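You operate a simulated robot arm through the tools that you are given. There is no shell and no other tool.

Carry out the task below with a simulated robot arm. There is one attempt and no reset: what you move stays moved.

TASK
Dry slide C5 at 50 on the island's drying plate, then switch off.
Fine: dry it under the closed lid; leave it there and the dial at 50.

Only the result counts: the job must be done as asked and must still hold three seconds after the hand-in. Knocking over, shifting, dropping, spilling or breaking anything else fails it. A push-on lid holds only when it is set on centred and level and pressed home; a screw cap is set on level and turned clockwise until tight.

THE ROBOT
A 6-joint arm with a two-finger parallel gripper, fixed in place. Base frame: the origin is at the foot of the arm, x ahead of it, y to its left, z up. Readings come in mm, degrees, newtons and seconds.
With the tool pointing down near the work surface it reaches from about 300 to 660 mm from the base axis. Its first joint turns from -115.0 to 115.0 degrees. Payload 3.43 kg.
The TCP is the grasp point between the finger pads, 34 mm short of the fingertips. In the tool frame z runs along the fingers and y along their closing line. Largest opening 128 mm; finger width 24, thickness 12; the body of the gripper, 48 by 130 mm, starts 96 mm behind the TCP.
Orientation is that of the tool frame in the base frame, as a unit quaternion [w, x, y, z]. With the fingers straight down and closing along the base's y, the tool's x points along the base's -x, its y along +y and its z along -z.

THE INTERFACE
- The arm moves only by the tool nudge_tool. Its argument "steps" is a list that holds one entry, the list of rows, each a list of 7 numbers: the shift along the tool's x, y, z in mm, then the turn, a rotation vector about the tool's x, y, z in rad, then the opening in per cent of the stroke, from 0 (shut) to 100 (fully open). In form: [[[dx, dy, dz, rx, ry, rz, gripper], ...]]. A call has 1 to 20 rows; each row shifts and turns the commanded pose from where the row before left it, along the tool's axes as they then stand. Each row takes 0.2 s and may step no farther than 50 mm and 8.6 degrees from the row before; otherwise, or with a gripper value out of range, the whole call is refused. Where a pose cannot be reached the arm comes as near as it can. A force on the tool above 50 N (or 10 N above the force at the start of the call, whichever is more), or a blocked arm, ends the call early, and 0.2 s more pass. Each finger travels about 153 mm/s and halts on what it meets, pressing with about 29 N; the grip force reading is that of the motor and also rises with nothing between the fingers. The clock runs only during rows and for 0.2 s after the last one: add rows that do not move to give the fingers time. It gives the time, the measured TCP pose, the force on the tool (base axes), the opening and the grip force at its end, in the units of the frame above (readings bear some noise), with the torque about the TCP (base axes, N m) and any sound that the robot's microphone picked up.
- Cameras (640 x 400 px; columns grow to the right, rows downward): "scene" is fixed at [219.7, -499.1, 1646.2]; the picture's right is [0.76, -0.65, 0.00], its down [-0.48, -0.56, -0.68] and it looks along [0.44, 0.51, -0.74] (base axes); focal length 336 px, centre (320, 200). "wrist" rides on the gripper at [76, -11, -160] in the tool frame; the picture's right is [0.15, 0.99, 0.00], its down [-0.88, 0.13, -0.46] and it looks along [-0.45, 0.07, 0.89] (tool axes); focal length 234 px, centre (320, 200). There is no depth. A picture from a camera that has moved, and an enlarged one, comes with that camera's place and axes in the base frame and with its lens.
- get_image(camera): a new picture of that camera. The clock stands still meanwhile.
- move_column(by): slides the trunk up (or, below 0, down) by that many mm; the arm rides with it, the base frame stays. It gives what a move gives, with no picture.
- zoom(camera, box): a new picture of the part [left, top, right, bottom] of that camera's present view, enlarged. The clock stands still meanwhile.
- close_job(): hands the job in; it is judged then, once.

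Places have to be worked out from the pictures, the camera data and where the tool is seen. Open the gripper and draw the arm clear of the work before you hand the job in, unless the task says otherwise.

The tools are called by a JSON object that holds its "op" and its "data". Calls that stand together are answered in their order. nudge_tool: Moves the arm, as the interface text tells. Its arguments: {"type":"object","properties":{"steps":{"type":"array","items":{"type":"array","items":{"type":"array","items":{"type":"number"}}}}},"required":["steps"]} The other tools are called the same way: move_column (by) slides the trunk up or down; get_image (camera) takes a picture; zoom (camera, box) takes an enlarged picture of a part of a camera's view; close_job () hands the job in.

At the start:

```text
clock: 0.0
tool_pos: [430.1, -105.8, 1289.9]
ee_rot: [-0.001, 0.0, 1.0, 0.001]
ft_force: [0.0, -0.3, -0.5]
moment: [0.02, -0.01, 0.0]
grip_width: 128.1
gripper_force: 0.1
trunk travel left (down, up): [-900.0, 90.0]
```

scene: 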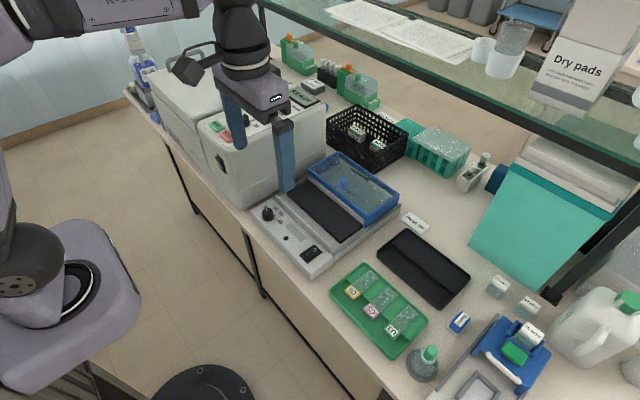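
wrist: 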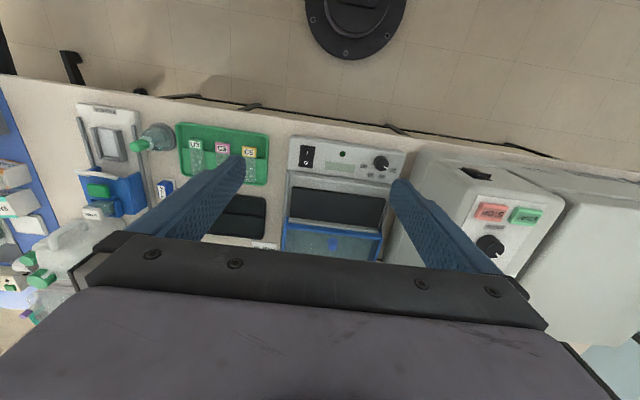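

I start by looking closely at the drying plate and the slide tray.

{"op": "zoom", "data": {"camera": "scene", "box": [230, 140, 430, 280]}}

{"op": "zoom", "data": {"camera": "scene", "box": [310, 240, 470, 380]}}

{"op": "zoom", "data": {"camera": "wrist", "box": [160, 110, 420, 270]}}

```text
2.86 times, centred on (330, 210) of scene
camera zoom: at [219.7, -499.1, 1646.2], right [0.76, -0.65, 0.0], down [-0.48, -0.56, -0.68], along [0.44, 0.51, -0.74], focal length 960 px, centre (291, 171)
```

zoom: 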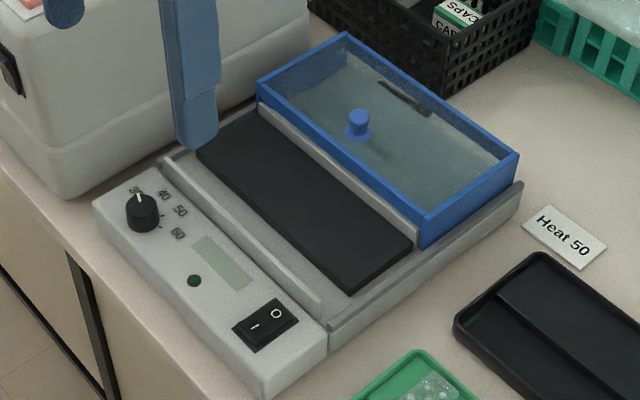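

```text
2.86 times, centred on (390, 310) of scene
camera zoom: at [219.7, -499.1, 1646.2], right [0.76, -0.65, 0.0], down [-0.48, -0.56, -0.68], along [0.44, 0.51, -0.74], focal length 960 px, centre (120, -114)
```

zoom: 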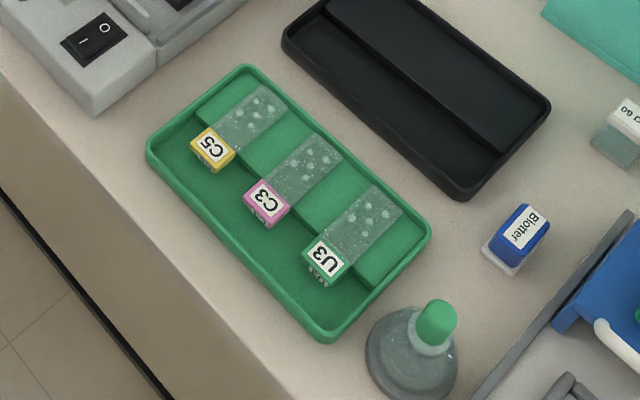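

```text
2.46 times, centred on (290, 190) of wrist
camera zoom: at [354.1, -117.1, 1449.5], right [-0.15, 0.99, 0.0], down [0.88, 0.13, 0.46], along [0.45, 0.07, -0.89], focal length 576 px, centre (394, 225)
```

zoom: 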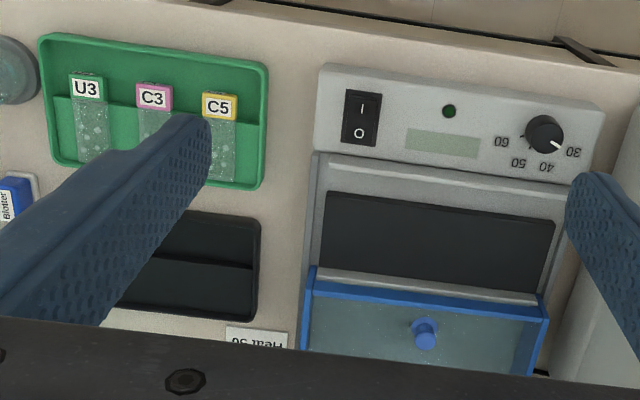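

The wrist and scene rays to C5's label meet near (527, -260, 900), so the bench lies at about z 885. I lower the trunk partway to get closer views of the drying plate.

{"op": "move_column", "data": {"by": -220}}

{"op": "get_image", "data": {"camera": "wrist"}}

{"op": "get_image", "data": {"camera": "scene"}}

```text
clock: 2.3
tool_pos: [429.4, -105.0, 1070.9]
ee_rot: [0.0, 0.0, 1.0, 0.001]
ft_force: [-0.5, -0.1, 0.3]
moment: [-0.02, 0.03, 0.01]
grip_width: 128.1
gripper_force: 0.0
trunk travel left (down, up): [-680.0, 310.0]
```

```text
taken
camera wrist: at [354.1, -117.1, 1229.6], right [-0.15, 0.99, 0.0], down [0.88, 0.13, 0.46], along [0.45, 0.07, -0.89], focal length 234 px, centre (320, 200)
```

wrist: 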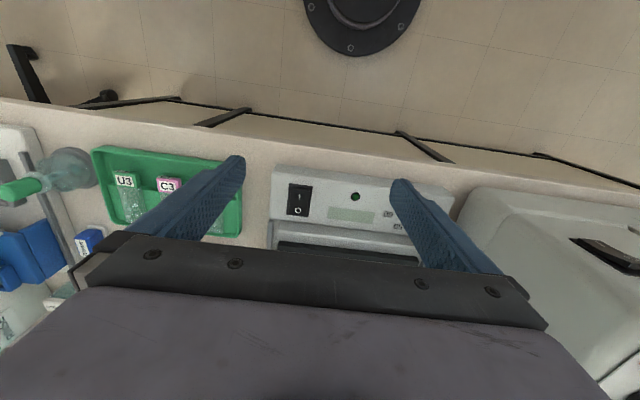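

```text
taken
```

scene: 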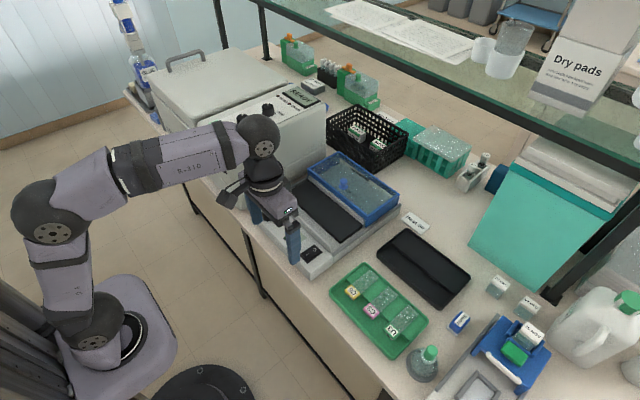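

The trunk came down cleanly. I zoom to judge the big box next to the plate and the lid before moving forward.

{"op": "zoom", "data": {"camera": "scene", "box": [120, 20, 440, 220]}}

{"op": "zoom", "data": {"camera": "wrist", "box": [220, 120, 540, 300]}}

```text
2.00 times, centred on (280, 120) of scene
camera zoom: at [219.7, -499.1, 1646.2], right [0.76, -0.65, 0.0], down [-0.48, -0.56, -0.68], along [0.44, 0.51, -0.74], focal length 672 px, centre (400, 360)
```

zoom: 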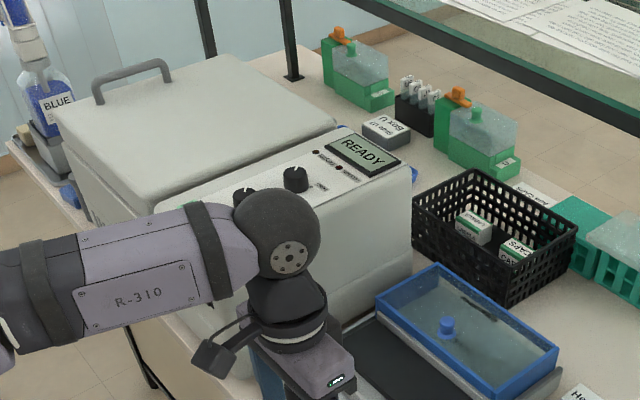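

```text
2.00 times, centred on (380, 210) of wrist
camera zoom: at [354.1, -117.1, 1229.6], right [-0.15, 0.99, 0.0], down [0.88, 0.13, 0.46], along [0.45, 0.07, -0.89], focal length 468 px, centre (200, 180)
```

zoom: 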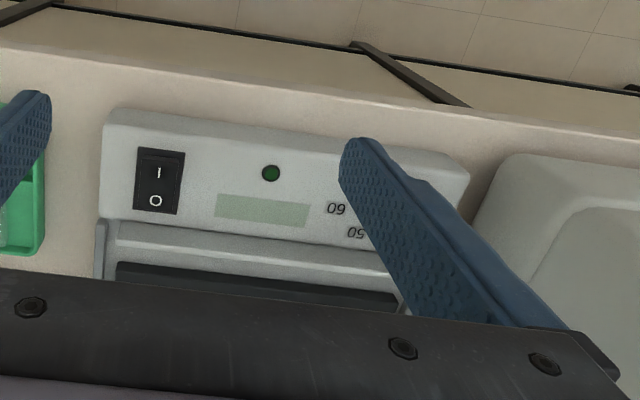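

The panel top sits near z 925, the dial near (496, 40), the plate centre near (632, -36) and the lid knob near x 720; the big box's side face is at y about 130. I move forward and tilt the tool to look at the lid and plate.

{"op": "nudge_tool", "data": {"steps": [[[-37, 12, -15, 0, 0, 0, 100], [-37, 12, -15, 0, 0, 0, 100], [-30, 12, -10, 0, 0, 0, 100], [0, 0, 0, 0, -0.14, 0, 60], [0, 0, 0, 0, -0.14, 0, 30], [0, 0, 0, 0, -0.14, 0, 0], [0, 0, 0, 0, 0, 0, 0], [0, 0, 0, 0, 0, 0, 0]]]}}

{"op": "get_image", "data": {"camera": "wrist"}}

```text
clock: 4.1
tool_pos: [534.7, -68.4, 1108.9]
ee_rot: [0.208, 0.0, 0.978, 0.0]
ft_force: [0.1, 0.3, -0.6]
moment: [-0.02, 0.03, 0.0]
grip_width: 0.0
gripper_force: 28.9
trunk travel left (down, up): [-680.0, 310.0]
```

```text
taken
camera wrist: at [399.6, -80.7, 1224.3], right [-0.13, 0.99, -0.06], down [0.62, 0.13, 0.78], along [0.78, 0.07, -0.63], focal length 234 px, centre (320, 200)
```

wrist: 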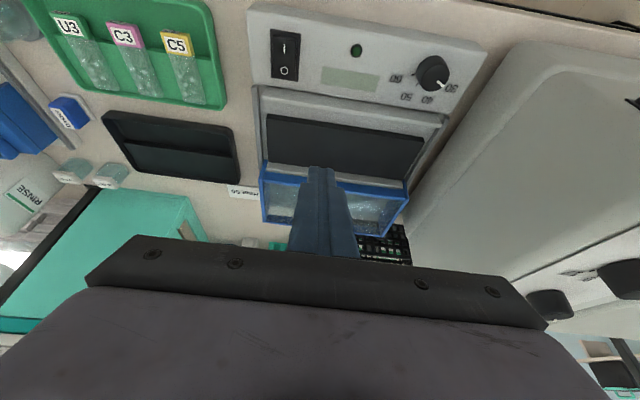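

The view now shows plate, lid and panel; I enlarge it for detail.

{"op": "zoom", "data": {"camera": "wrist", "box": [220, 0, 500, 175]}}

{"op": "zoom", "data": {"camera": "wrist", "box": [240, 70, 440, 260]}}

{"op": "zoom", "data": {"camera": "scene", "box": [230, 130, 430, 270]}}

```text
2.29 times, centred on (360, 88) of wrist
camera zoom: at [399.6, -80.7, 1224.3], right [-0.13, 0.99, -0.06], down [0.62, 0.13, 0.78], along [0.78, 0.07, -0.63], focal length 535 px, centre (229, 457)
```

zoom: 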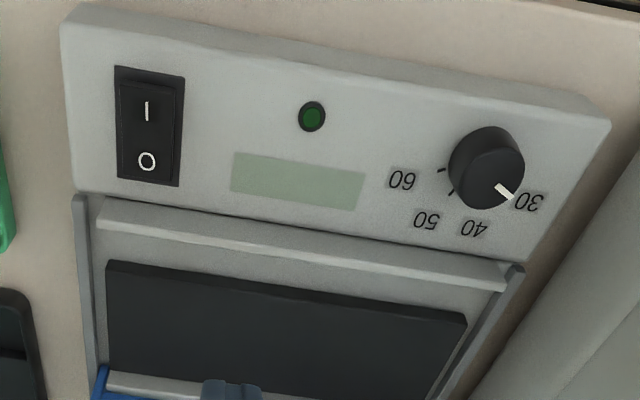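

```text
2.11 times, centred on (340, 165) of wrist
camera zoom: at [399.6, -80.7, 1224.3], right [-0.13, 0.99, -0.06], down [0.62, 0.13, 0.78], along [0.78, 0.07, -0.63], focal length 493 px, centre (278, 274)
```

zoom: 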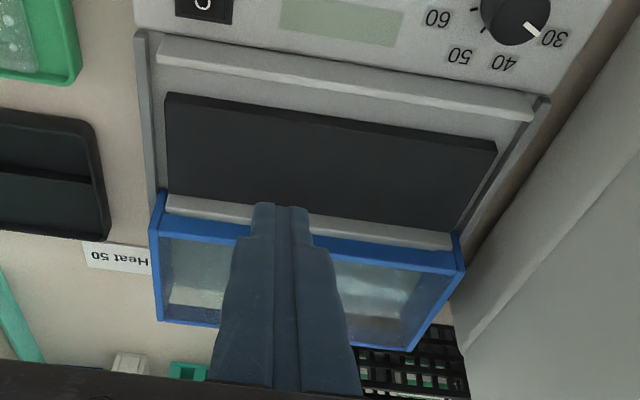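

```text
2.86 times, centred on (330, 200) of scene
camera zoom: at [219.7, -499.1, 1646.2], right [0.76, -0.65, 0.0], down [-0.48, -0.56, -0.68], along [0.44, 0.51, -0.74], focal length 960 px, centre (291, 200)
```

zoom: 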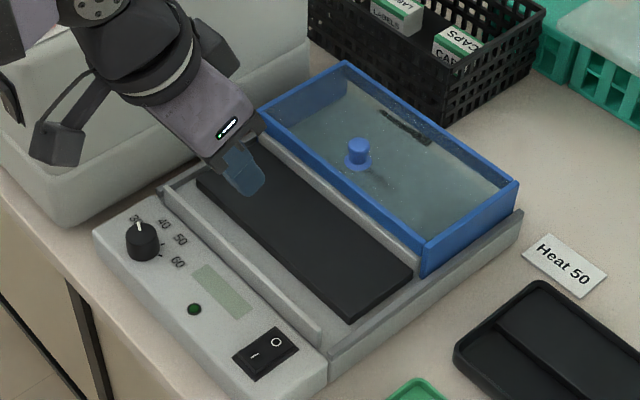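

The lid sits parked behind the plate between two side rails, and the dial points at 30. I turn upright again, move above slide C5 with open fingers and look.

{"op": "nudge_tool", "data": {"steps": [[[0, 0, 0, 0, 0.14, 0, 0], [0, 0, 0, 0, 0.14, 0, 0], [0, 0, 0, 0, 0.14, 0, 0], [2.5, -48, 0, 0, 0, 0, 30], [2.5, -48, 0, 0, 0, 0, 60], [2.5, -48, 0, 0, 0, 0, 100], [2.5, -48, 0, 0, 0, 0, 100], [0, 0, 0, 0, 0, 0, 100], [0, 0, 0, 0, 0, 0, 100]]]}}

{"op": "get_image", "data": {"camera": "wrist"}}

```text
clock: 6.1
tool_pos: [492.3, -248.9, 1088.9]
ee_rot: [0.001, 0.0, 1.0, 0.0]
ft_force: [-0.6, 0.1, 0.1]
moment: [0.02, 0.02, -0.01]
grip_width: 127.9
gripper_force: 0.1
out of reach, approached as far as the arm can: row 4, 5, 6, 7
trunk travel left (down, up): [-680.0, 310.0]
```

```text
taken
camera wrist: at [416.5, -259.7, 1248.8], right [-0.15, 0.99, 0.0], down [0.88, 0.13, 0.46], along [0.45, 0.07, -0.89], focal length 234 px, centre (320, 200)
```

wrist: 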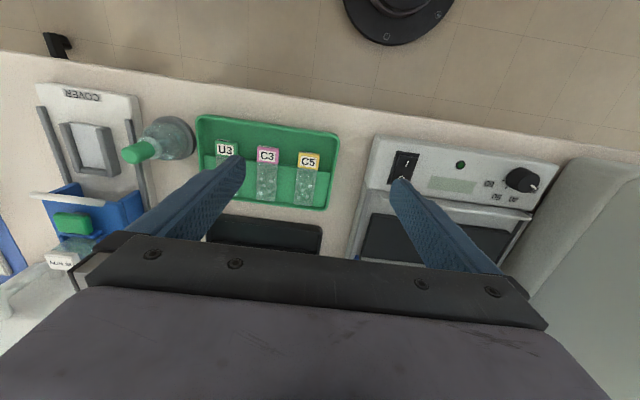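

At this height the arm is at its reach limit, but it gains reach lower down. I enlarge the tray view to fix C5's place.

{"op": "zoom", "data": {"camera": "wrist", "box": [180, 100, 380, 225]}}

```text
3.20 times, centred on (280, 162) of wrist
camera zoom: at [416.5, -259.7, 1248.8], right [-0.15, 0.99, 0.0], down [0.88, 0.13, 0.46], along [0.45, 0.07, -0.89], focal length 749 px, centre (448, 320)
```

zoom: 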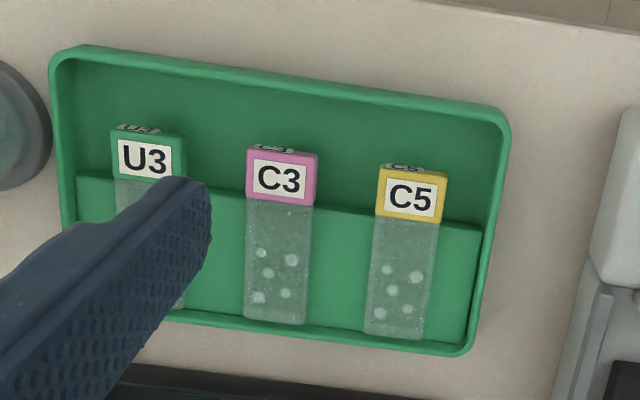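

C5's block top is at about (526, -259, 908), roughly 31 mm wide and overhanging the step. I descend above it to refine the location.

{"op": "nudge_tool", "data": {"steps": [[[0, 0, 45, 0, 0, 0, 100], [0, 0, 45, 0, 0, 0, 100], [0, 0, 0, 0, 0, 0, 100]]]}}

{"op": "get_image", "data": {"camera": "wrist"}}

```text
clock: 6.9
tool_pos: [491.9, -248.1, 999.2]
ee_rot: [0.0, 0.0, 1.0, 0.0]
ft_force: [-0.1, -0.4, -0.9]
moment: [0.0, -0.02, -0.01]
grip_width: 128.3
gripper_force: 0.0
trunk travel left (down, up): [-680.0, 310.0]
```

```text
taken
camera wrist: at [416.2, -259.6, 1159.4], right [-0.15, 0.99, 0.0], down [0.88, 0.13, 0.46], along [0.45, 0.07, -0.89], focal length 234 px, centre (320, 200)
```

wrist: 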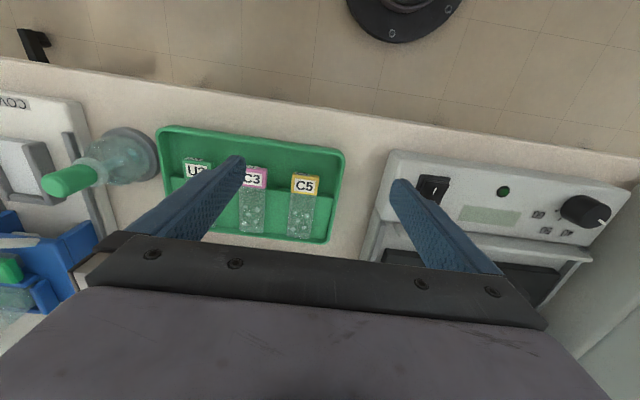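

The command follows the measured pose, so I shift over C5 and a bit lower for a finer look.

{"op": "nudge_tool", "data": {"steps": [[[-32, -11, 0, 0, 0, 0, 100], [0, 0, 20, 0, 0, 0, 70], [0, 0, 0, 0, 0, 0, 33], [0, 0, 0, 0, 0, 0, 33]]]}}

{"op": "zoom", "data": {"camera": "wrist", "box": [200, 80, 440, 230]}}

```text
clock: 7.9
tool_pos: [524.8, -257.7, 979.9]
ee_rot: [0.0, 0.001, 1.0, 0.0]
ft_force: [0.9, 0.6, -0.5]
moment: [-0.01, 0.03, 0.0]
grip_width: 42.2
gripper_force: 0.1
trunk travel left (down, up): [-680.0, 310.0]
```

```text
2.67 times, centred on (320, 155) of wrist
camera zoom: at [448.5, -269.4, 1139.6], right [-0.15, 0.99, 0.0], down [0.88, 0.13, 0.46], along [0.45, 0.07, -0.89], focal length 624 px, centre (320, 320)
```

zoom: 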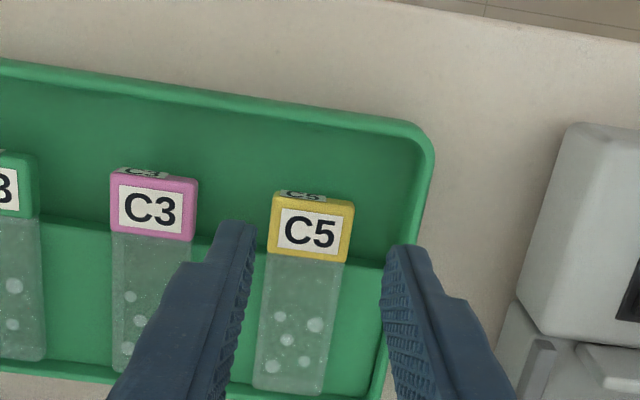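

C5's block spans x 514–538 and y about -276 to -245, and the tray wall is about 18 mm to its right. I narrow the fingers to 38 mm, shift slightly to -y and descend so that the tips come to about z 899.

{"op": "nudge_tool", "data": {"steps": [[[0, -3.5, 0, 0, 0, 0, 30], [0, 0, 15, 0, 0, 0, 30], [0, 0, 15, 0, 0, 0, 30], [0, 0, 10, 0, 0, 0, 30], [0, 0, 0, 0, 0, 0, 30]]]}}

{"op": "zoom", "data": {"camera": "wrist", "box": [200, 80, 440, 230]}}

```text
clock: 9.1
tool_pos: [524.7, -262.5, 939.2]
ee_rot: [0.0, 0.0, 1.0, 0.0]
ft_force: [0.2, -0.2, -0.6]
moment: [-0.02, 0.02, -0.04]
grip_width: 38.5
gripper_force: 0.1
trunk travel left (down, up): [-680.0, 310.0]
```

```text
2.67 times, centred on (320, 155) of wrist
camera zoom: at [449.3, -273.4, 1099.6], right [-0.15, 0.99, 0.0], down [0.88, 0.13, 0.46], along [0.45, 0.07, -0.89], focal length 624 px, centre (320, 320)
```

zoom: 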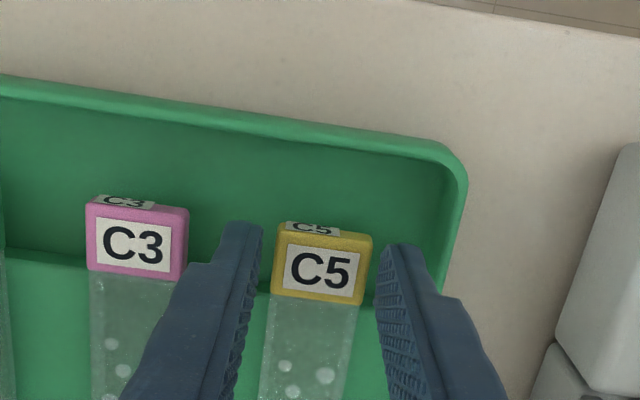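

The block sits between the fingertips with clearance on both sides. I go down 6 mm more in small steps and close.

{"op": "nudge_tool", "data": {"steps": [[[0, 0, 3, 0, 0, 0, 30], [0, 0, 3, 0, 0, 0, 30], [0, 0, 0, 0, 0, 0, 30]]]}}

{"op": "zoom", "data": {"camera": "scene", "box": [310, 240, 470, 380]}}

```text
clock: 9.9
tool_pos: [524.0, -261.7, 933.7]
ee_rot: [-0.001, 0.0, 1.0, 0.0]
ft_force: [0.7, 1.3, -0.3]
moment: [0.0, 0.0, -0.01]
grip_width: 38.7
gripper_force: 0.1
trunk travel left (down, up): [-680.0, 310.0]
```

```text
2.86 times, centred on (390, 310) of scene
camera zoom: at [219.7, -499.1, 1646.2], right [0.76, -0.65, 0.0], down [-0.48, -0.56, -0.68], along [0.44, 0.51, -0.74], focal length 960 px, centre (120, -114)
```

zoom: 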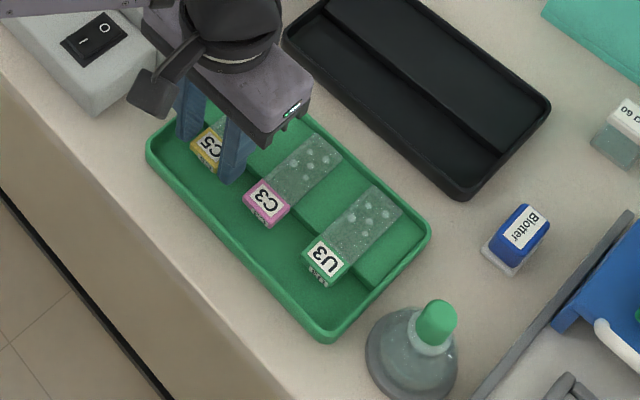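

Fingers straddle the yellow block with no contact force. I close on it.

{"op": "nudge_tool", "data": {"steps": [[[0, 0, 0, 0, 0, 0, 20], [0, 0, 0, 0, 0, 0, 0], [0, 0, 0, 0, 0, 0, 0]]]}}

{"op": "zoom", "data": {"camera": "wrist", "box": [200, 80, 440, 230]}}

```text
clock: 10.7
tool_pos: [525.1, -262.2, 934.5]
ee_rot: [-0.001, 0.0, 1.0, 0.0]
ft_force: [0.6, -0.4, -0.2]
moment: [-0.01, 0.06, 0.03]
grip_width: 31.1
gripper_force: 29.5
trunk travel left (down, up): [-680.0, 310.0]
```

```text
2.67 times, centred on (320, 155) of wrist
camera zoom: at [448.9, -273.5, 1093.2], right [-0.15, 0.99, 0.0], down [0.88, 0.13, 0.46], along [0.45, 0.07, -0.89], focal length 624 px, centre (320, 320)
```

zoom: 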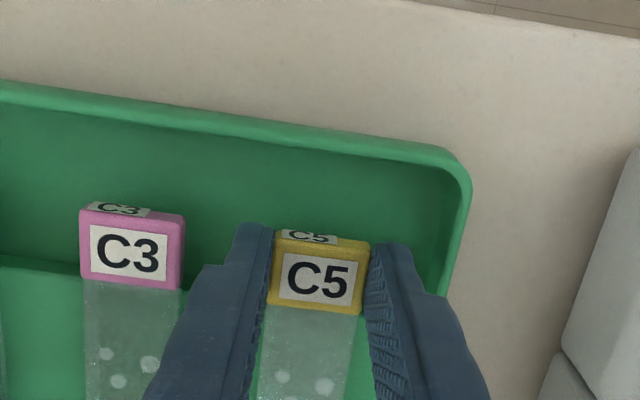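

The slide is gripped (31.1 mm, 29.5 N). I lift it straight up and look at its shape.

{"op": "nudge_tool", "data": {"steps": [[[0, 0, -5, 0, 0, 0, 0], [0, 0, -10, 0, 0, 0, 0], [0, 0, -20, 0, 0, 0, 0], [0, 0, -25, 0, 0, 0, 0], [0, 0, 0, 0, 0, 0, 0]]]}}

{"op": "zoom", "data": {"camera": "scene", "box": [320, 220, 440, 320]}}

{"op": "zoom", "data": {"camera": "wrist", "box": [200, 80, 440, 230]}}

```text
clock: 11.9
tool_pos: [523.6, -262.0, 994.7]
ee_rot: [0.0, 0.001, 1.0, -0.001]
ft_force: [-0.3, 0.0, 0.0]
moment: [-0.02, -0.01, -0.02]
grip_width: 0.2
gripper_force: 29.4
trunk travel left (down, up): [-680.0, 310.0]
```

```text
4.00 times, centred on (380, 270) of scene
camera zoom: at [219.7, -499.1, 1646.2], right [0.76, -0.65, 0.0], down [-0.48, -0.56, -0.68], along [0.44, 0.51, -0.74], focal length 1343 px, centre (80, -80)
```

zoom: 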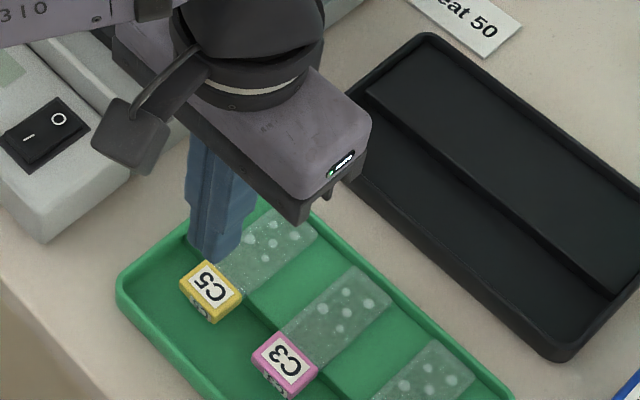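

```text
2.67 times, centred on (320, 155) of wrist
camera zoom: at [449.4, -273.5, 1154.1], right [-0.15, 0.99, 0.0], down [0.88, 0.13, 0.46], along [0.45, 0.07, -0.89], focal length 624 px, centre (320, 320)
```

zoom: 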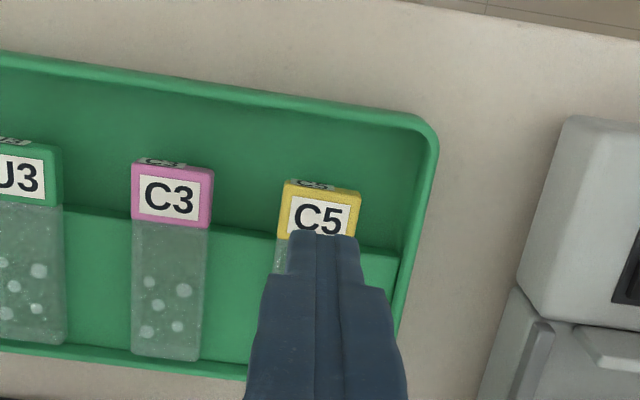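

The tips slipped off: the grip was too shallow, and the slide stayed in place (block centre y about -262). I reopen, go deeper in small steps and watch the force.

{"op": "nudge_tool", "data": {"steps": [[[0, 0, 0, 0, 0, 0, 30], [0, 0, 0, 0, 0, 0, 30], [0, 0, 20, 0, 0, 0, 30], [0, 0, 20, 0, 0, 0, 30], [0, 0, 18, 0, 0, 0, 30], [0, 0, 0, 0, 0, 0, 30]]]}}

{"op": "zoom", "data": {"camera": "wrist", "box": [200, 80, 440, 230]}}

```text
clock: 13.3
tool_pos: [523.4, -261.5, 935.9]
ee_rot: [0.0, 0.0, 1.0, 0.0]
ft_force: [0.0, -0.5, 0.7]
moment: [-0.04, 0.02, 0.01]
grip_width: 38.6
gripper_force: 0.0
trunk travel left (down, up): [-680.0, 310.0]
```

```text
2.67 times, centred on (320, 155) of wrist
camera zoom: at [448.4, -273.3, 1095.7], right [-0.15, 0.99, 0.0], down [0.88, 0.13, 0.46], along [0.45, 0.07, -0.89], focal length 624 px, centre (320, 320)
```

zoom: 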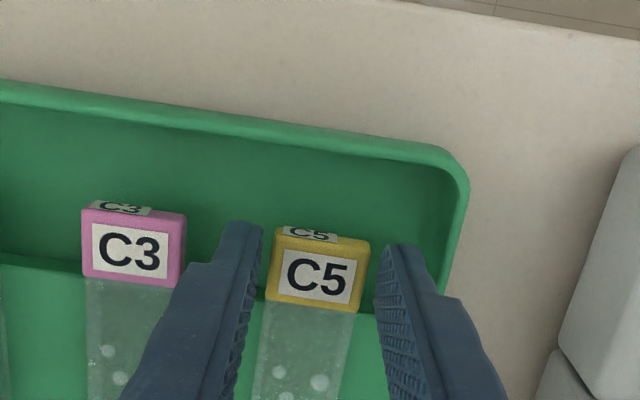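

Good alignment. I go down in 2 mm steps by another 8 mm.

{"op": "nudge_tool", "data": {"steps": [[[0, 0, 2, 0, 0, 0, 30], [0, 0, 2, 0, 0, 0, 30], [0, 0, 2, 0, 0, 0, 30], [0, 0, 2, 0, 0, 0, 30], [0, 0, 0, 0, 0, 0, 30]]]}}

{"op": "zoom", "data": {"camera": "wrist", "box": [240, 120, 400, 220]}}

```text
clock: 14.5
tool_pos: [524.4, -262.6, 928.7]
ee_rot: [0.0, -0.001, 1.0, 0.0]
ft_force: [-0.1, -0.7, -0.3]
moment: [-0.02, 0.0, 0.0]
grip_width: 38.5
gripper_force: 0.0
trunk travel left (down, up): [-680.0, 310.0]
```

```text
4.00 times, centred on (320, 170) of wrist
camera zoom: at [449.3, -274.0, 1087.4], right [-0.15, 0.99, 0.0], down [0.88, 0.13, 0.46], along [0.45, 0.07, -0.89], focal length 937 px, centre (320, 320)
```

zoom: 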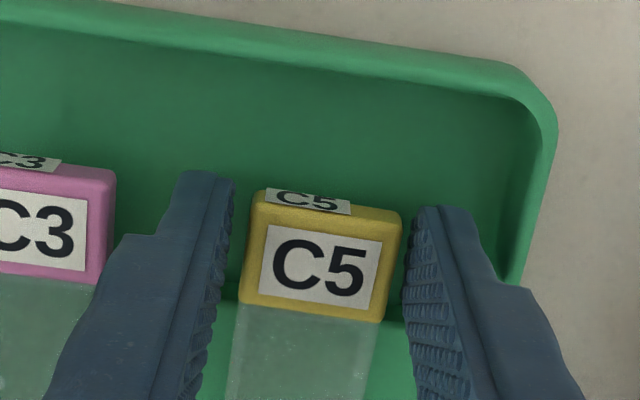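

The tips are now at about z 895, alongside the block's full height (about 899–911), and no contact force shows. I close and lift only slightly, then check the width.

{"op": "nudge_tool", "data": {"steps": [[[0, 0, 0, 0, 0, 0, 20], [0, 0, 0, 0, 0, 0, 0], [0, 0, 0, 0, 0, 0, 0], [0, 0, 0, 0, 0, 0, 0], [0, 0, -3, 0, 0, 0, 0], [0, 0, -3, 0, 0, 0, 0], [0, 0, -3, 0, 0, 0, 0], [0, 0, 0, 0, 0, 0, 0]]]}}

{"op": "zoom", "data": {"camera": "wrist", "box": [240, 120, 400, 220]}}

```text
clock: 16.3
tool_pos: [524.7, -262.6, 936.7]
ee_rot: [0.001, 0.0, 1.0, 0.0]
ft_force: [-0.2, 0.1, -0.3]
moment: [0.01, 0.05, 0.01]
grip_width: 31.2
gripper_force: 29.3
trunk travel left (down, up): [-680.0, 310.0]
```

```text
4.00 times, centred on (320, 170) of wrist
camera zoom: at [449.5, -273.9, 1096.0], right [-0.15, 0.99, 0.0], down [0.88, 0.13, 0.46], along [0.45, 0.07, -0.89], focal length 937 px, centre (320, 320)
```

zoom: 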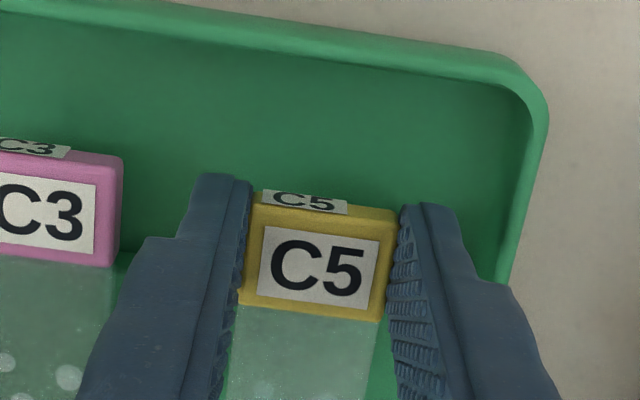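

C5 rises with the fingers this time. I lift it to clear height and carry it toward the front of the drying plate for a closer look.

{"op": "nudge_tool", "data": {"steps": [[[0, 0, -10, 0, 0, 0, 0], [0, 0, -15, 0, 0, 0, 0], [0, 0, -20, 0, 0, 0, 0], [0, 0, -20, 0, 0, 0, 0], [0, 10, 0, 0, 0, 0, 0], [0, 20, 0, 0, 0, 0, 0], [0, 25, 0, 0, 0, 0, 0], [0, 25, 0, 0, 0, 0, 0], [0, 20, 0, 0, 0, 0, 0], [0, 0, 0, 0, 0, 0, 0]]]}}

{"op": "get_image", "data": {"camera": "wrist"}}

{"op": "zoom", "data": {"camera": "scene", "box": [270, 180, 430, 280]}}

```text
clock: 18.5
tool_pos: [526.7, -160.8, 1001.0]
ee_rot: [0.0, 0.0, 1.0, 0.0]
ft_force: [-0.3, 1.0, -0.5]
moment: [0.0, 0.01, -0.01]
grip_width: 31.1
gripper_force: 29.1
trunk travel left (down, up): [-680.0, 310.0]
```

```text
taken
camera wrist: at [450.0, -172.8, 1159.6], right [-0.15, 0.99, 0.0], down [0.88, 0.13, 0.46], along [0.45, 0.07, -0.89], focal length 234 px, centre (320, 200)
```

wrist: 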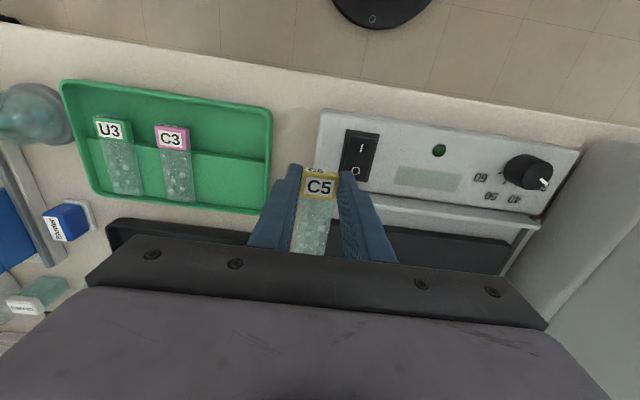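

```text
4.00 times, centred on (350, 230) of scene
camera zoom: at [219.7, -499.1, 1646.2], right [0.76, -0.65, 0.0], down [-0.48, -0.56, -0.68], along [0.44, 0.51, -0.74], focal length 1343 px, centre (200, 80)
```

zoom: 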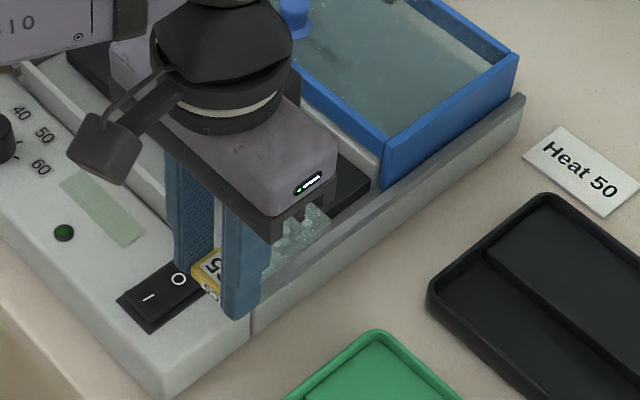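

The slide hangs level in the grip. I move along to y about -60, still in front of the plate, and look at the front bar and plate edge.

{"op": "nudge_tool", "data": {"steps": [[[0, 15, 0, 0, 0, 0, 0], [-5, 25, 0, 0, 0, 0, 0], [-5, 25, 0, 0, 0, 0, 0], [-5, 25, 0, 0, 0, 0, 0], [0, 10, 0, 0, 0, 0, 0], [0, 0, 0, 0, 0, 0, 0]]]}}

{"op": "get_image", "data": {"camera": "wrist"}}

{"op": "zoom", "data": {"camera": "wrist", "box": [200, 100, 440, 250]}}

```text
clock: 19.9
tool_pos: [538.5, -62.6, 1000.5]
ee_rot: [0.0, 0.0, 1.0, 0.001]
ft_force: [-0.7, -0.5, -0.8]
moment: [-0.02, 0.01, 0.02]
grip_width: 30.9
gripper_force: 28.8
trunk travel left (down, up): [-680.0, 310.0]
```

```text
taken
camera wrist: at [462.9, -73.7, 1160.6], right [-0.15, 0.99, 0.0], down [0.88, 0.13, 0.46], along [0.45, 0.07, -0.89], focal length 234 px, centre (320, 200)
```

wrist: 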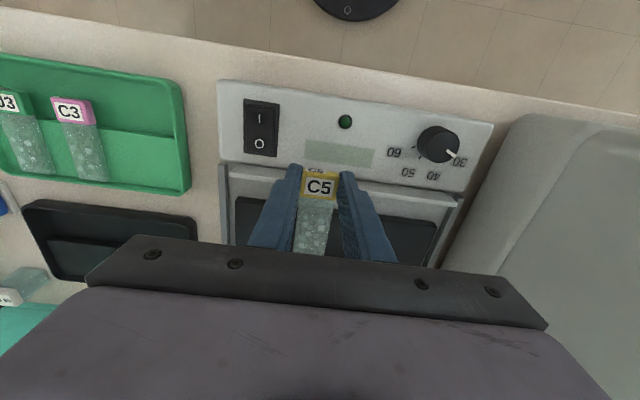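

```text
2.67 times, centred on (320, 175) of wrist
camera zoom: at [462.9, -73.7, 1160.6], right [-0.15, 0.99, 0.0], down [0.88, 0.13, 0.46], along [0.45, 0.07, -0.89], focal length 624 px, centre (320, 267)
```

zoom: 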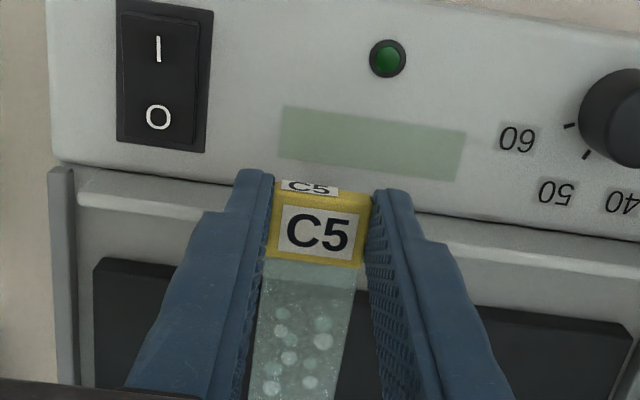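

I enlarge the left and right plate edges to read the front bar, the channel and the plate's height.

{"op": "zoom", "data": {"camera": "wrist", "box": [210, 150, 300, 240]}}

{"op": "zoom", "data": {"camera": "wrist", "box": [370, 170, 480, 260]}}

{"op": "zoom", "data": {"camera": "scene", "box": [300, 170, 410, 250]}}

```text
4.44 times, centred on (255, 195) of wrist
camera zoom: at [462.9, -73.7, 1160.6], right [-0.15, 0.99, 0.0], down [0.88, 0.13, 0.46], along [0.45, 0.07, -0.89], focal length 1041 px, centre (609, 222)
```

zoom: 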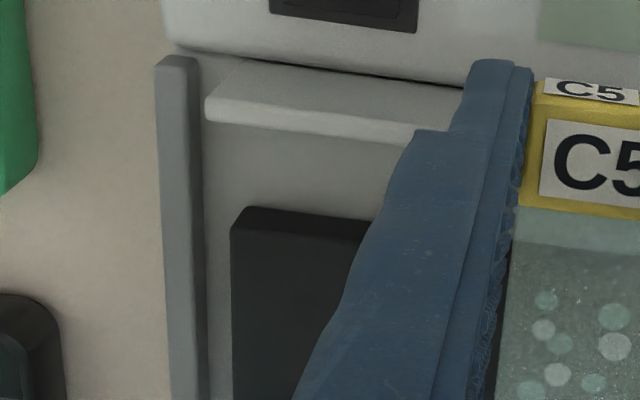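

```text
4.44 times, centred on (425, 215) of wrist
camera zoom: at [462.9, -73.7, 1160.6], right [-0.15, 0.99, 0.0], down [0.88, 0.13, 0.46], along [0.45, 0.07, -0.89], focal length 1041 px, centre (-147, 133)
```

zoom: 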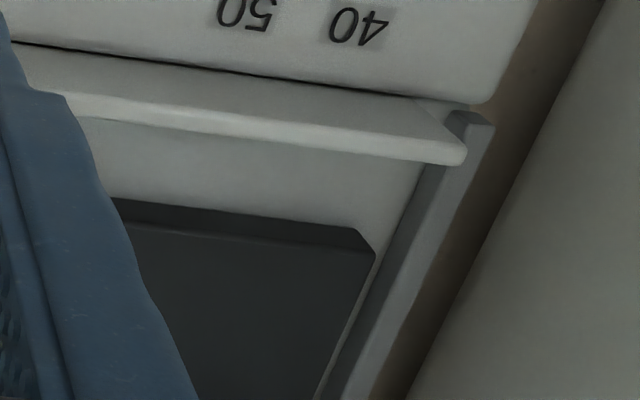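

```text
5.00 times, centred on (355, 210) of scene
camera zoom: at [219.7, -499.1, 1646.2], right [0.76, -0.65, 0.0], down [-0.48, -0.56, -0.68], along [0.44, 0.51, -0.74], focal length 1679 px, centre (145, 150)
```

zoom: 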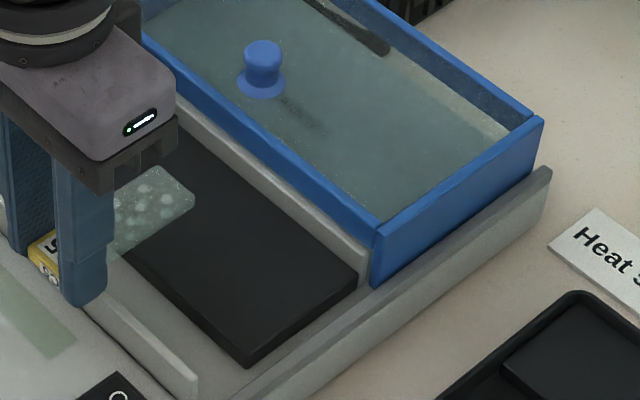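

The plate top is around z 920–930 with its front edge near x 597, and the front bar spans about x 551–567. I enlarge the corner where the lid meets the rear bar and the rail.

{"op": "zoom", "data": {"camera": "scene", "box": [360, 200, 410, 235]}}

{"op": "zoom", "data": {"camera": "scene", "box": [325, 150, 385, 190]}}

```text
11.43 times, centred on (385, 218) of scene
camera zoom: at [219.7, -499.1, 1646.2], right [0.76, -0.65, 0.0], down [-0.48, -0.56, -0.68], along [0.44, 0.51, -0.74], focal length 3838 px, centre (-423, 0)
```

zoom: 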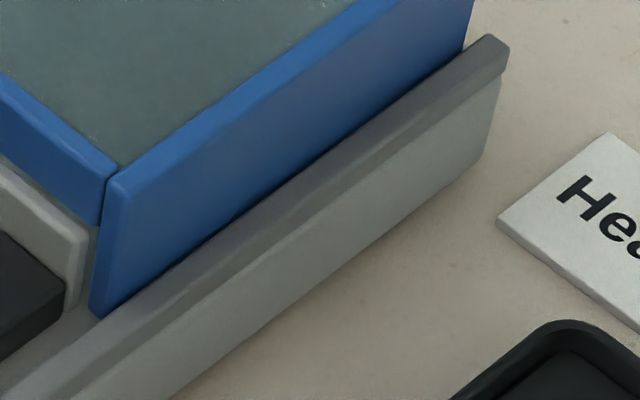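

```text
10.00 times, centred on (355, 170) of scene
camera zoom: at [219.7, -499.1, 1646.2], right [0.76, -0.65, 0.0], down [-0.48, -0.56, -0.68], along [0.44, 0.51, -0.74], focal length 3358 px, centre (-30, 500)
```

zoom: 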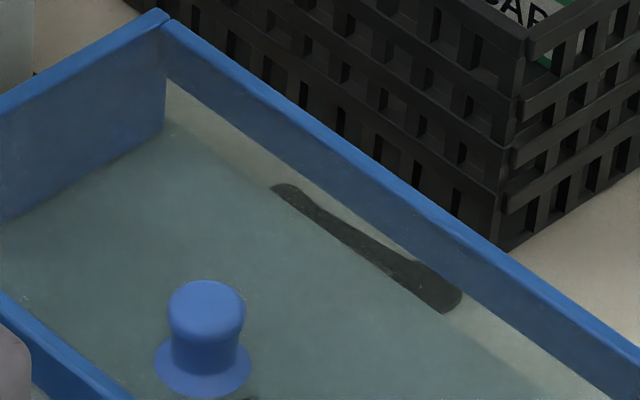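

The lid's front wall ends well above the rear bar while its side walls run down beside the bars, so the lid slides on its rails; the knob is near (711, -31, 965). I look closely at the held slide's block and glass.

{"op": "zoom", "data": {"camera": "scene", "box": [300, 190, 350, 225]}}

{"op": "zoom", "data": {"camera": "scene", "box": [350, 285, 390, 315]}}

{"op": "zoom", "data": {"camera": "wrist", "box": [280, 150, 360, 200]}}

```text
11.43 times, centred on (325, 208) of scene
camera zoom: at [219.7, -499.1, 1646.2], right [0.76, -0.65, 0.0], down [-0.48, -0.56, -0.68], along [0.44, 0.51, -0.74], focal length 3838 px, centre (263, 114)
```

zoom: 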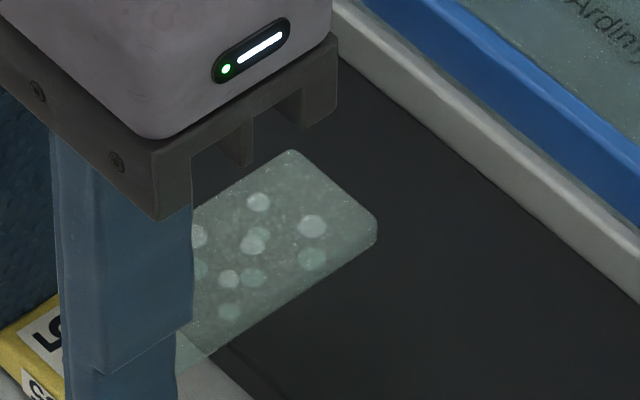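

```text
13.33 times, centred on (370, 300) of scene
camera zoom: at [219.7, -499.1, 1646.2], right [0.76, -0.65, 0.0], down [-0.48, -0.56, -0.68], along [0.44, 0.51, -0.74], focal length 4478 px, centre (-347, -1133)
```

zoom: 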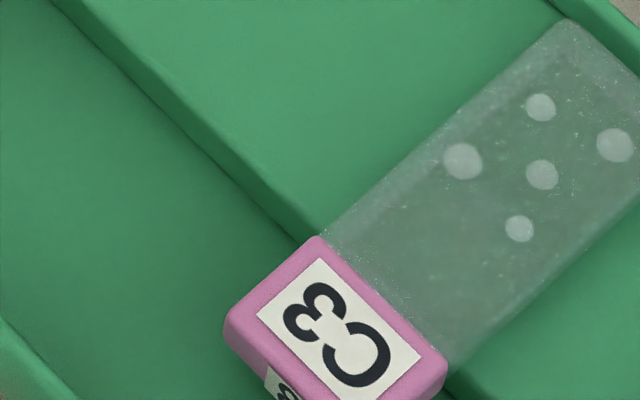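

```text
8.00 times, centred on (320, 175) of wrist
camera zoom: at [462.9, -73.7, 1160.6], right [-0.15, 0.99, 0.0], down [0.88, 0.13, 0.46], along [0.45, 0.07, -0.89], focal length 1873 px, centre (320, 400)
```

zoom: 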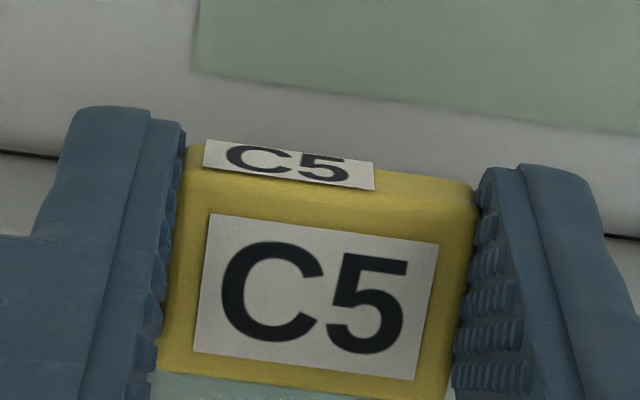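

The block hangs below the glass, so it has to sit in the channel between the front bar and the plate, with the glass on the plate. I move forward to x about 580 and lower a little to compare edges.

{"op": "nudge_tool", "data": {"steps": [[[-15, 0, 0, 0, 0, 0, 0], [-15, 0, 0, 0, 0, 0, 0], [-11, 0, 0, 0, 0, 0, 0], [0, 0, 10, 0, 0, 0, 0], [0, 0, 10, 0, 0, 0, 0], [0, 0, 0, 0, 0, 0, 0]]]}}

{"op": "zoom", "data": {"camera": "wrist", "box": [200, 100, 440, 250]}}

{"op": "zoom", "data": {"camera": "scene", "box": [280, 170, 380, 235]}}

```text
clock: 21.3
tool_pos: [582.1, -62.5, 982.3]
ee_rot: [0.0, 0.0, 1.0, 0.0]
ft_force: [0.2, -0.5, -0.3]
moment: [-0.02, 0.02, 0.01]
grip_width: 30.9
gripper_force: 28.8
trunk travel left (down, up): [-680.0, 310.0]
```

```text
2.67 times, centred on (320, 175) of wrist
camera zoom: at [505.9, -74.0, 1141.5], right [-0.15, 0.99, 0.0], down [0.88, 0.13, 0.46], along [0.45, 0.07, -0.89], focal length 624 px, centre (320, 267)
```

zoom: 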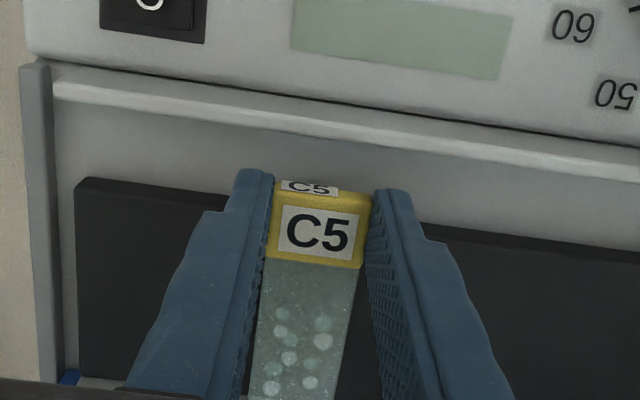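

```text
6.15 times, centred on (330, 202) of scene
camera zoom: at [219.7, -499.1, 1646.2], right [0.76, -0.65, 0.0], down [-0.48, -0.56, -0.68], along [0.44, 0.51, -0.74], focal length 2067 px, centre (258, 185)
```

zoom: 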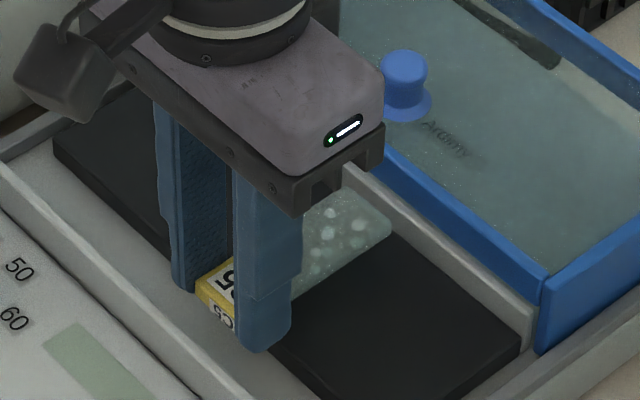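

I enlarge the plate's front-left corner to triangulate its height and edge.

{"op": "zoom", "data": {"camera": "wrist", "box": [205, 115, 295, 195]}}

{"op": "zoom", "data": {"camera": "wrist", "box": [350, 150, 460, 220]}}

```text
5.00 times, centred on (250, 155) of wrist
camera zoom: at [505.9, -74.0, 1141.5], right [-0.15, 0.99, 0.0], down [0.88, 0.13, 0.46], along [0.45, 0.07, -0.89], focal length 1171 px, centre (670, 425)
```

zoom: 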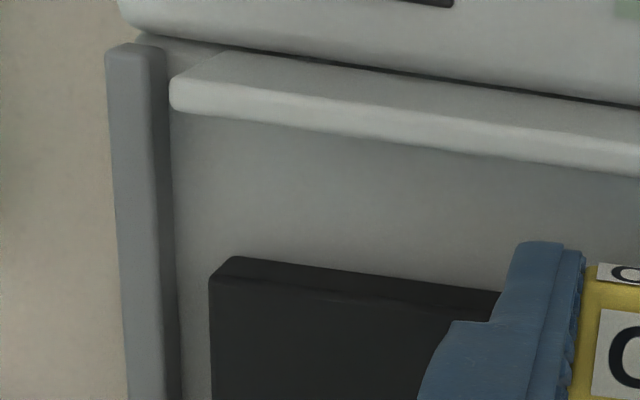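

```text
5.71 times, centred on (405, 185) of wrist
camera zoom: at [505.9, -74.0, 1141.5], right [-0.15, 0.99, 0.0], down [0.88, 0.13, 0.46], along [0.45, 0.07, -0.89], focal length 1338 px, centre (-166, 286)
```

zoom: 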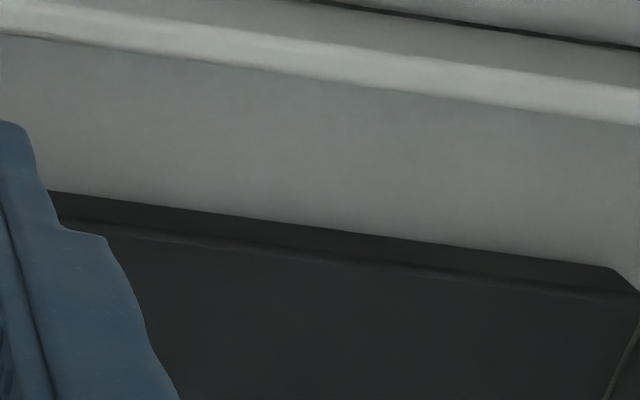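

Triangulation gives: front bar top at x 556–562, z about 940; plate front edge at x about 593, top z about 930. The block fits the 31 mm channel with the TCP at x about 578, so I shift back 4 mm and descend in part.

{"op": "nudge_tool", "data": {"steps": [[[4, 0, 0, 0, 0, 0, 0], [0, 0, 4, 0, 0, 0, 0], [0, 0, 3, 0, 0, 0, 0], [0, 0, 0, 0, 0, 0, 0]]]}}

{"op": "zoom", "data": {"camera": "wrist", "box": [240, 110, 400, 210]}}

{"op": "zoom", "data": {"camera": "scene", "box": [295, 195, 355, 235]}}

```text
clock: 22.3
tool_pos: [578.0, -62.8, 975.7]
ee_rot: [0.0, 0.0, 1.0, 0.0]
ft_force: [-0.7, -0.5, -1.0]
moment: [0.03, -0.01, -0.02]
grip_width: 31.2
gripper_force: 28.8
trunk travel left (down, up): [-680.0, 310.0]
```

```text
4.00 times, centred on (320, 160) of wrist
camera zoom: at [501.3, -74.4, 1135.0], right [-0.15, 0.99, 0.0], down [0.88, 0.13, 0.46], along [0.45, 0.07, -0.89], focal length 937 px, centre (320, 360)
```

zoom: 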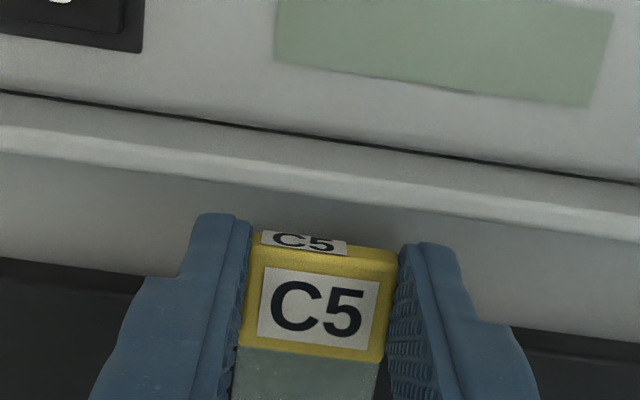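

```text
10.00 times, centred on (325, 215) of scene
camera zoom: at [219.7, -499.1, 1646.2], right [0.76, -0.65, 0.0], down [-0.48, -0.56, -0.68], along [0.44, 0.51, -0.74], focal length 3358 px, centre (270, 50)
```

zoom: 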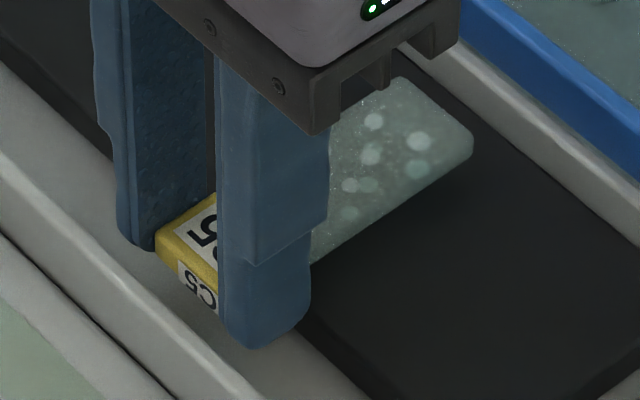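

The fingers clear the bar by about 8 mm and the plate edge by about 3 mm. I shift 1 mm back and lower gently.

{"op": "nudge_tool", "data": {"steps": [[[1, 0, 0, 0, 0, 0, 0], [0, 0, 4, 0, 0, 0, 0], [0, 0, 4, 0, 0, 0, 0], [0, 0, 3, 0, 0, 0, 0], [0, 0, 3, 0, 0, 0, 0], [0, 0, 0, 0, 0, 0, 0]]]}}

{"op": "zoom", "data": {"camera": "scene", "box": [295, 195, 355, 235]}}

{"op": "zoom", "data": {"camera": "wrist", "box": [240, 110, 400, 210]}}

```text
clock: 23.7
tool_pos: [576.8, -62.2, 965.1]
ee_rot: [0.005, 0.0, 1.0, 0.0]
ft_force: [0.4, -2.9, 24.8]
moment: [-0.05, -0.39, -0.02]
grip_width: 31.1
gripper_force: 28.7
trunk travel left (down, up): [-680.0, 310.0]
```

```text
10.00 times, centred on (325, 215) of scene
camera zoom: at [219.7, -499.1, 1646.2], right [0.76, -0.65, 0.0], down [-0.48, -0.56, -0.68], along [0.44, 0.51, -0.74], focal length 3358 px, centre (270, 50)
```

zoom: 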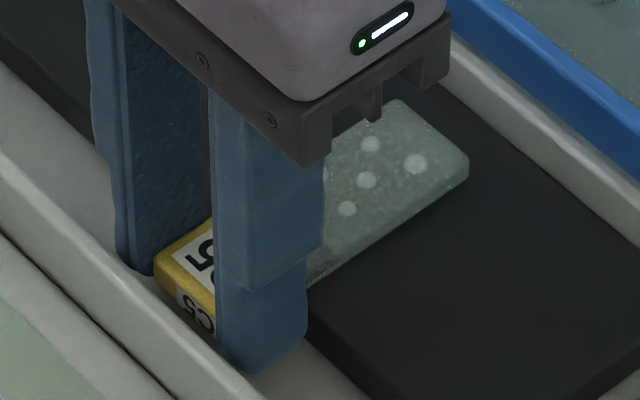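

```text
4.00 times, centred on (320, 160) of wrist
camera zoom: at [498.7, -73.9, 1124.1], right [-0.15, 0.99, 0.0], down [0.88, 0.13, 0.46], along [0.46, 0.07, -0.89], focal length 937 px, centre (320, 360)
```

zoom: 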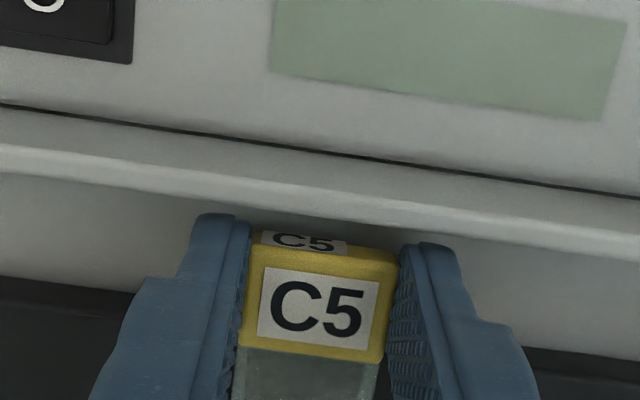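

Contact: 25 N upward with the TCP at z 965, centred at x about 593, so the glass has met the plate's front edge. I lift slightly, shift 2 mm forward and set it down lightly again.

{"op": "nudge_tool", "data": {"steps": [[[0, 0, -4, 0, 0, 0, 0], [0, 0, -2, 0, 0, 0, 0], [-2, 0, 0, 0, 0, 0, 0], [0, 0, 0, 0, 0, 0, 0]]]}}

{"op": "zoom", "data": {"camera": "scene", "box": [295, 195, 355, 235]}}

```text
clock: 24.7
tool_pos: [576.6, -61.8, 966.3]
ee_rot: [-0.003, 0.0, 1.0, 0.0]
ft_force: [-1.6, -0.4, 4.2]
moment: [-0.02, -0.13, -0.04]
grip_width: 30.9
gripper_force: 29.1
trunk travel left (down, up): [-680.0, 310.0]
```

```text
10.00 times, centred on (325, 215) of scene
camera zoom: at [219.7, -499.1, 1646.2], right [0.76, -0.65, 0.0], down [-0.48, -0.56, -0.68], along [0.44, 0.51, -0.74], focal length 3358 px, centre (270, 50)
```

zoom: 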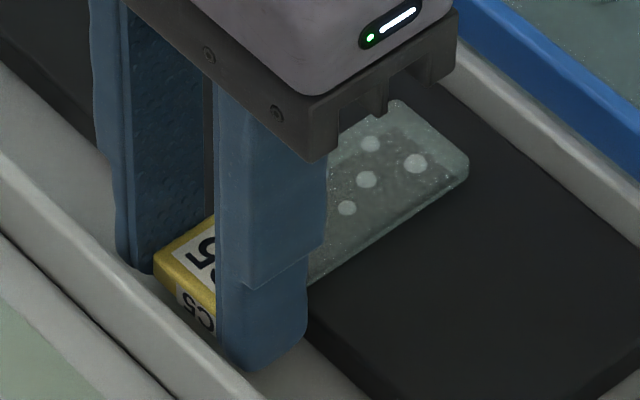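

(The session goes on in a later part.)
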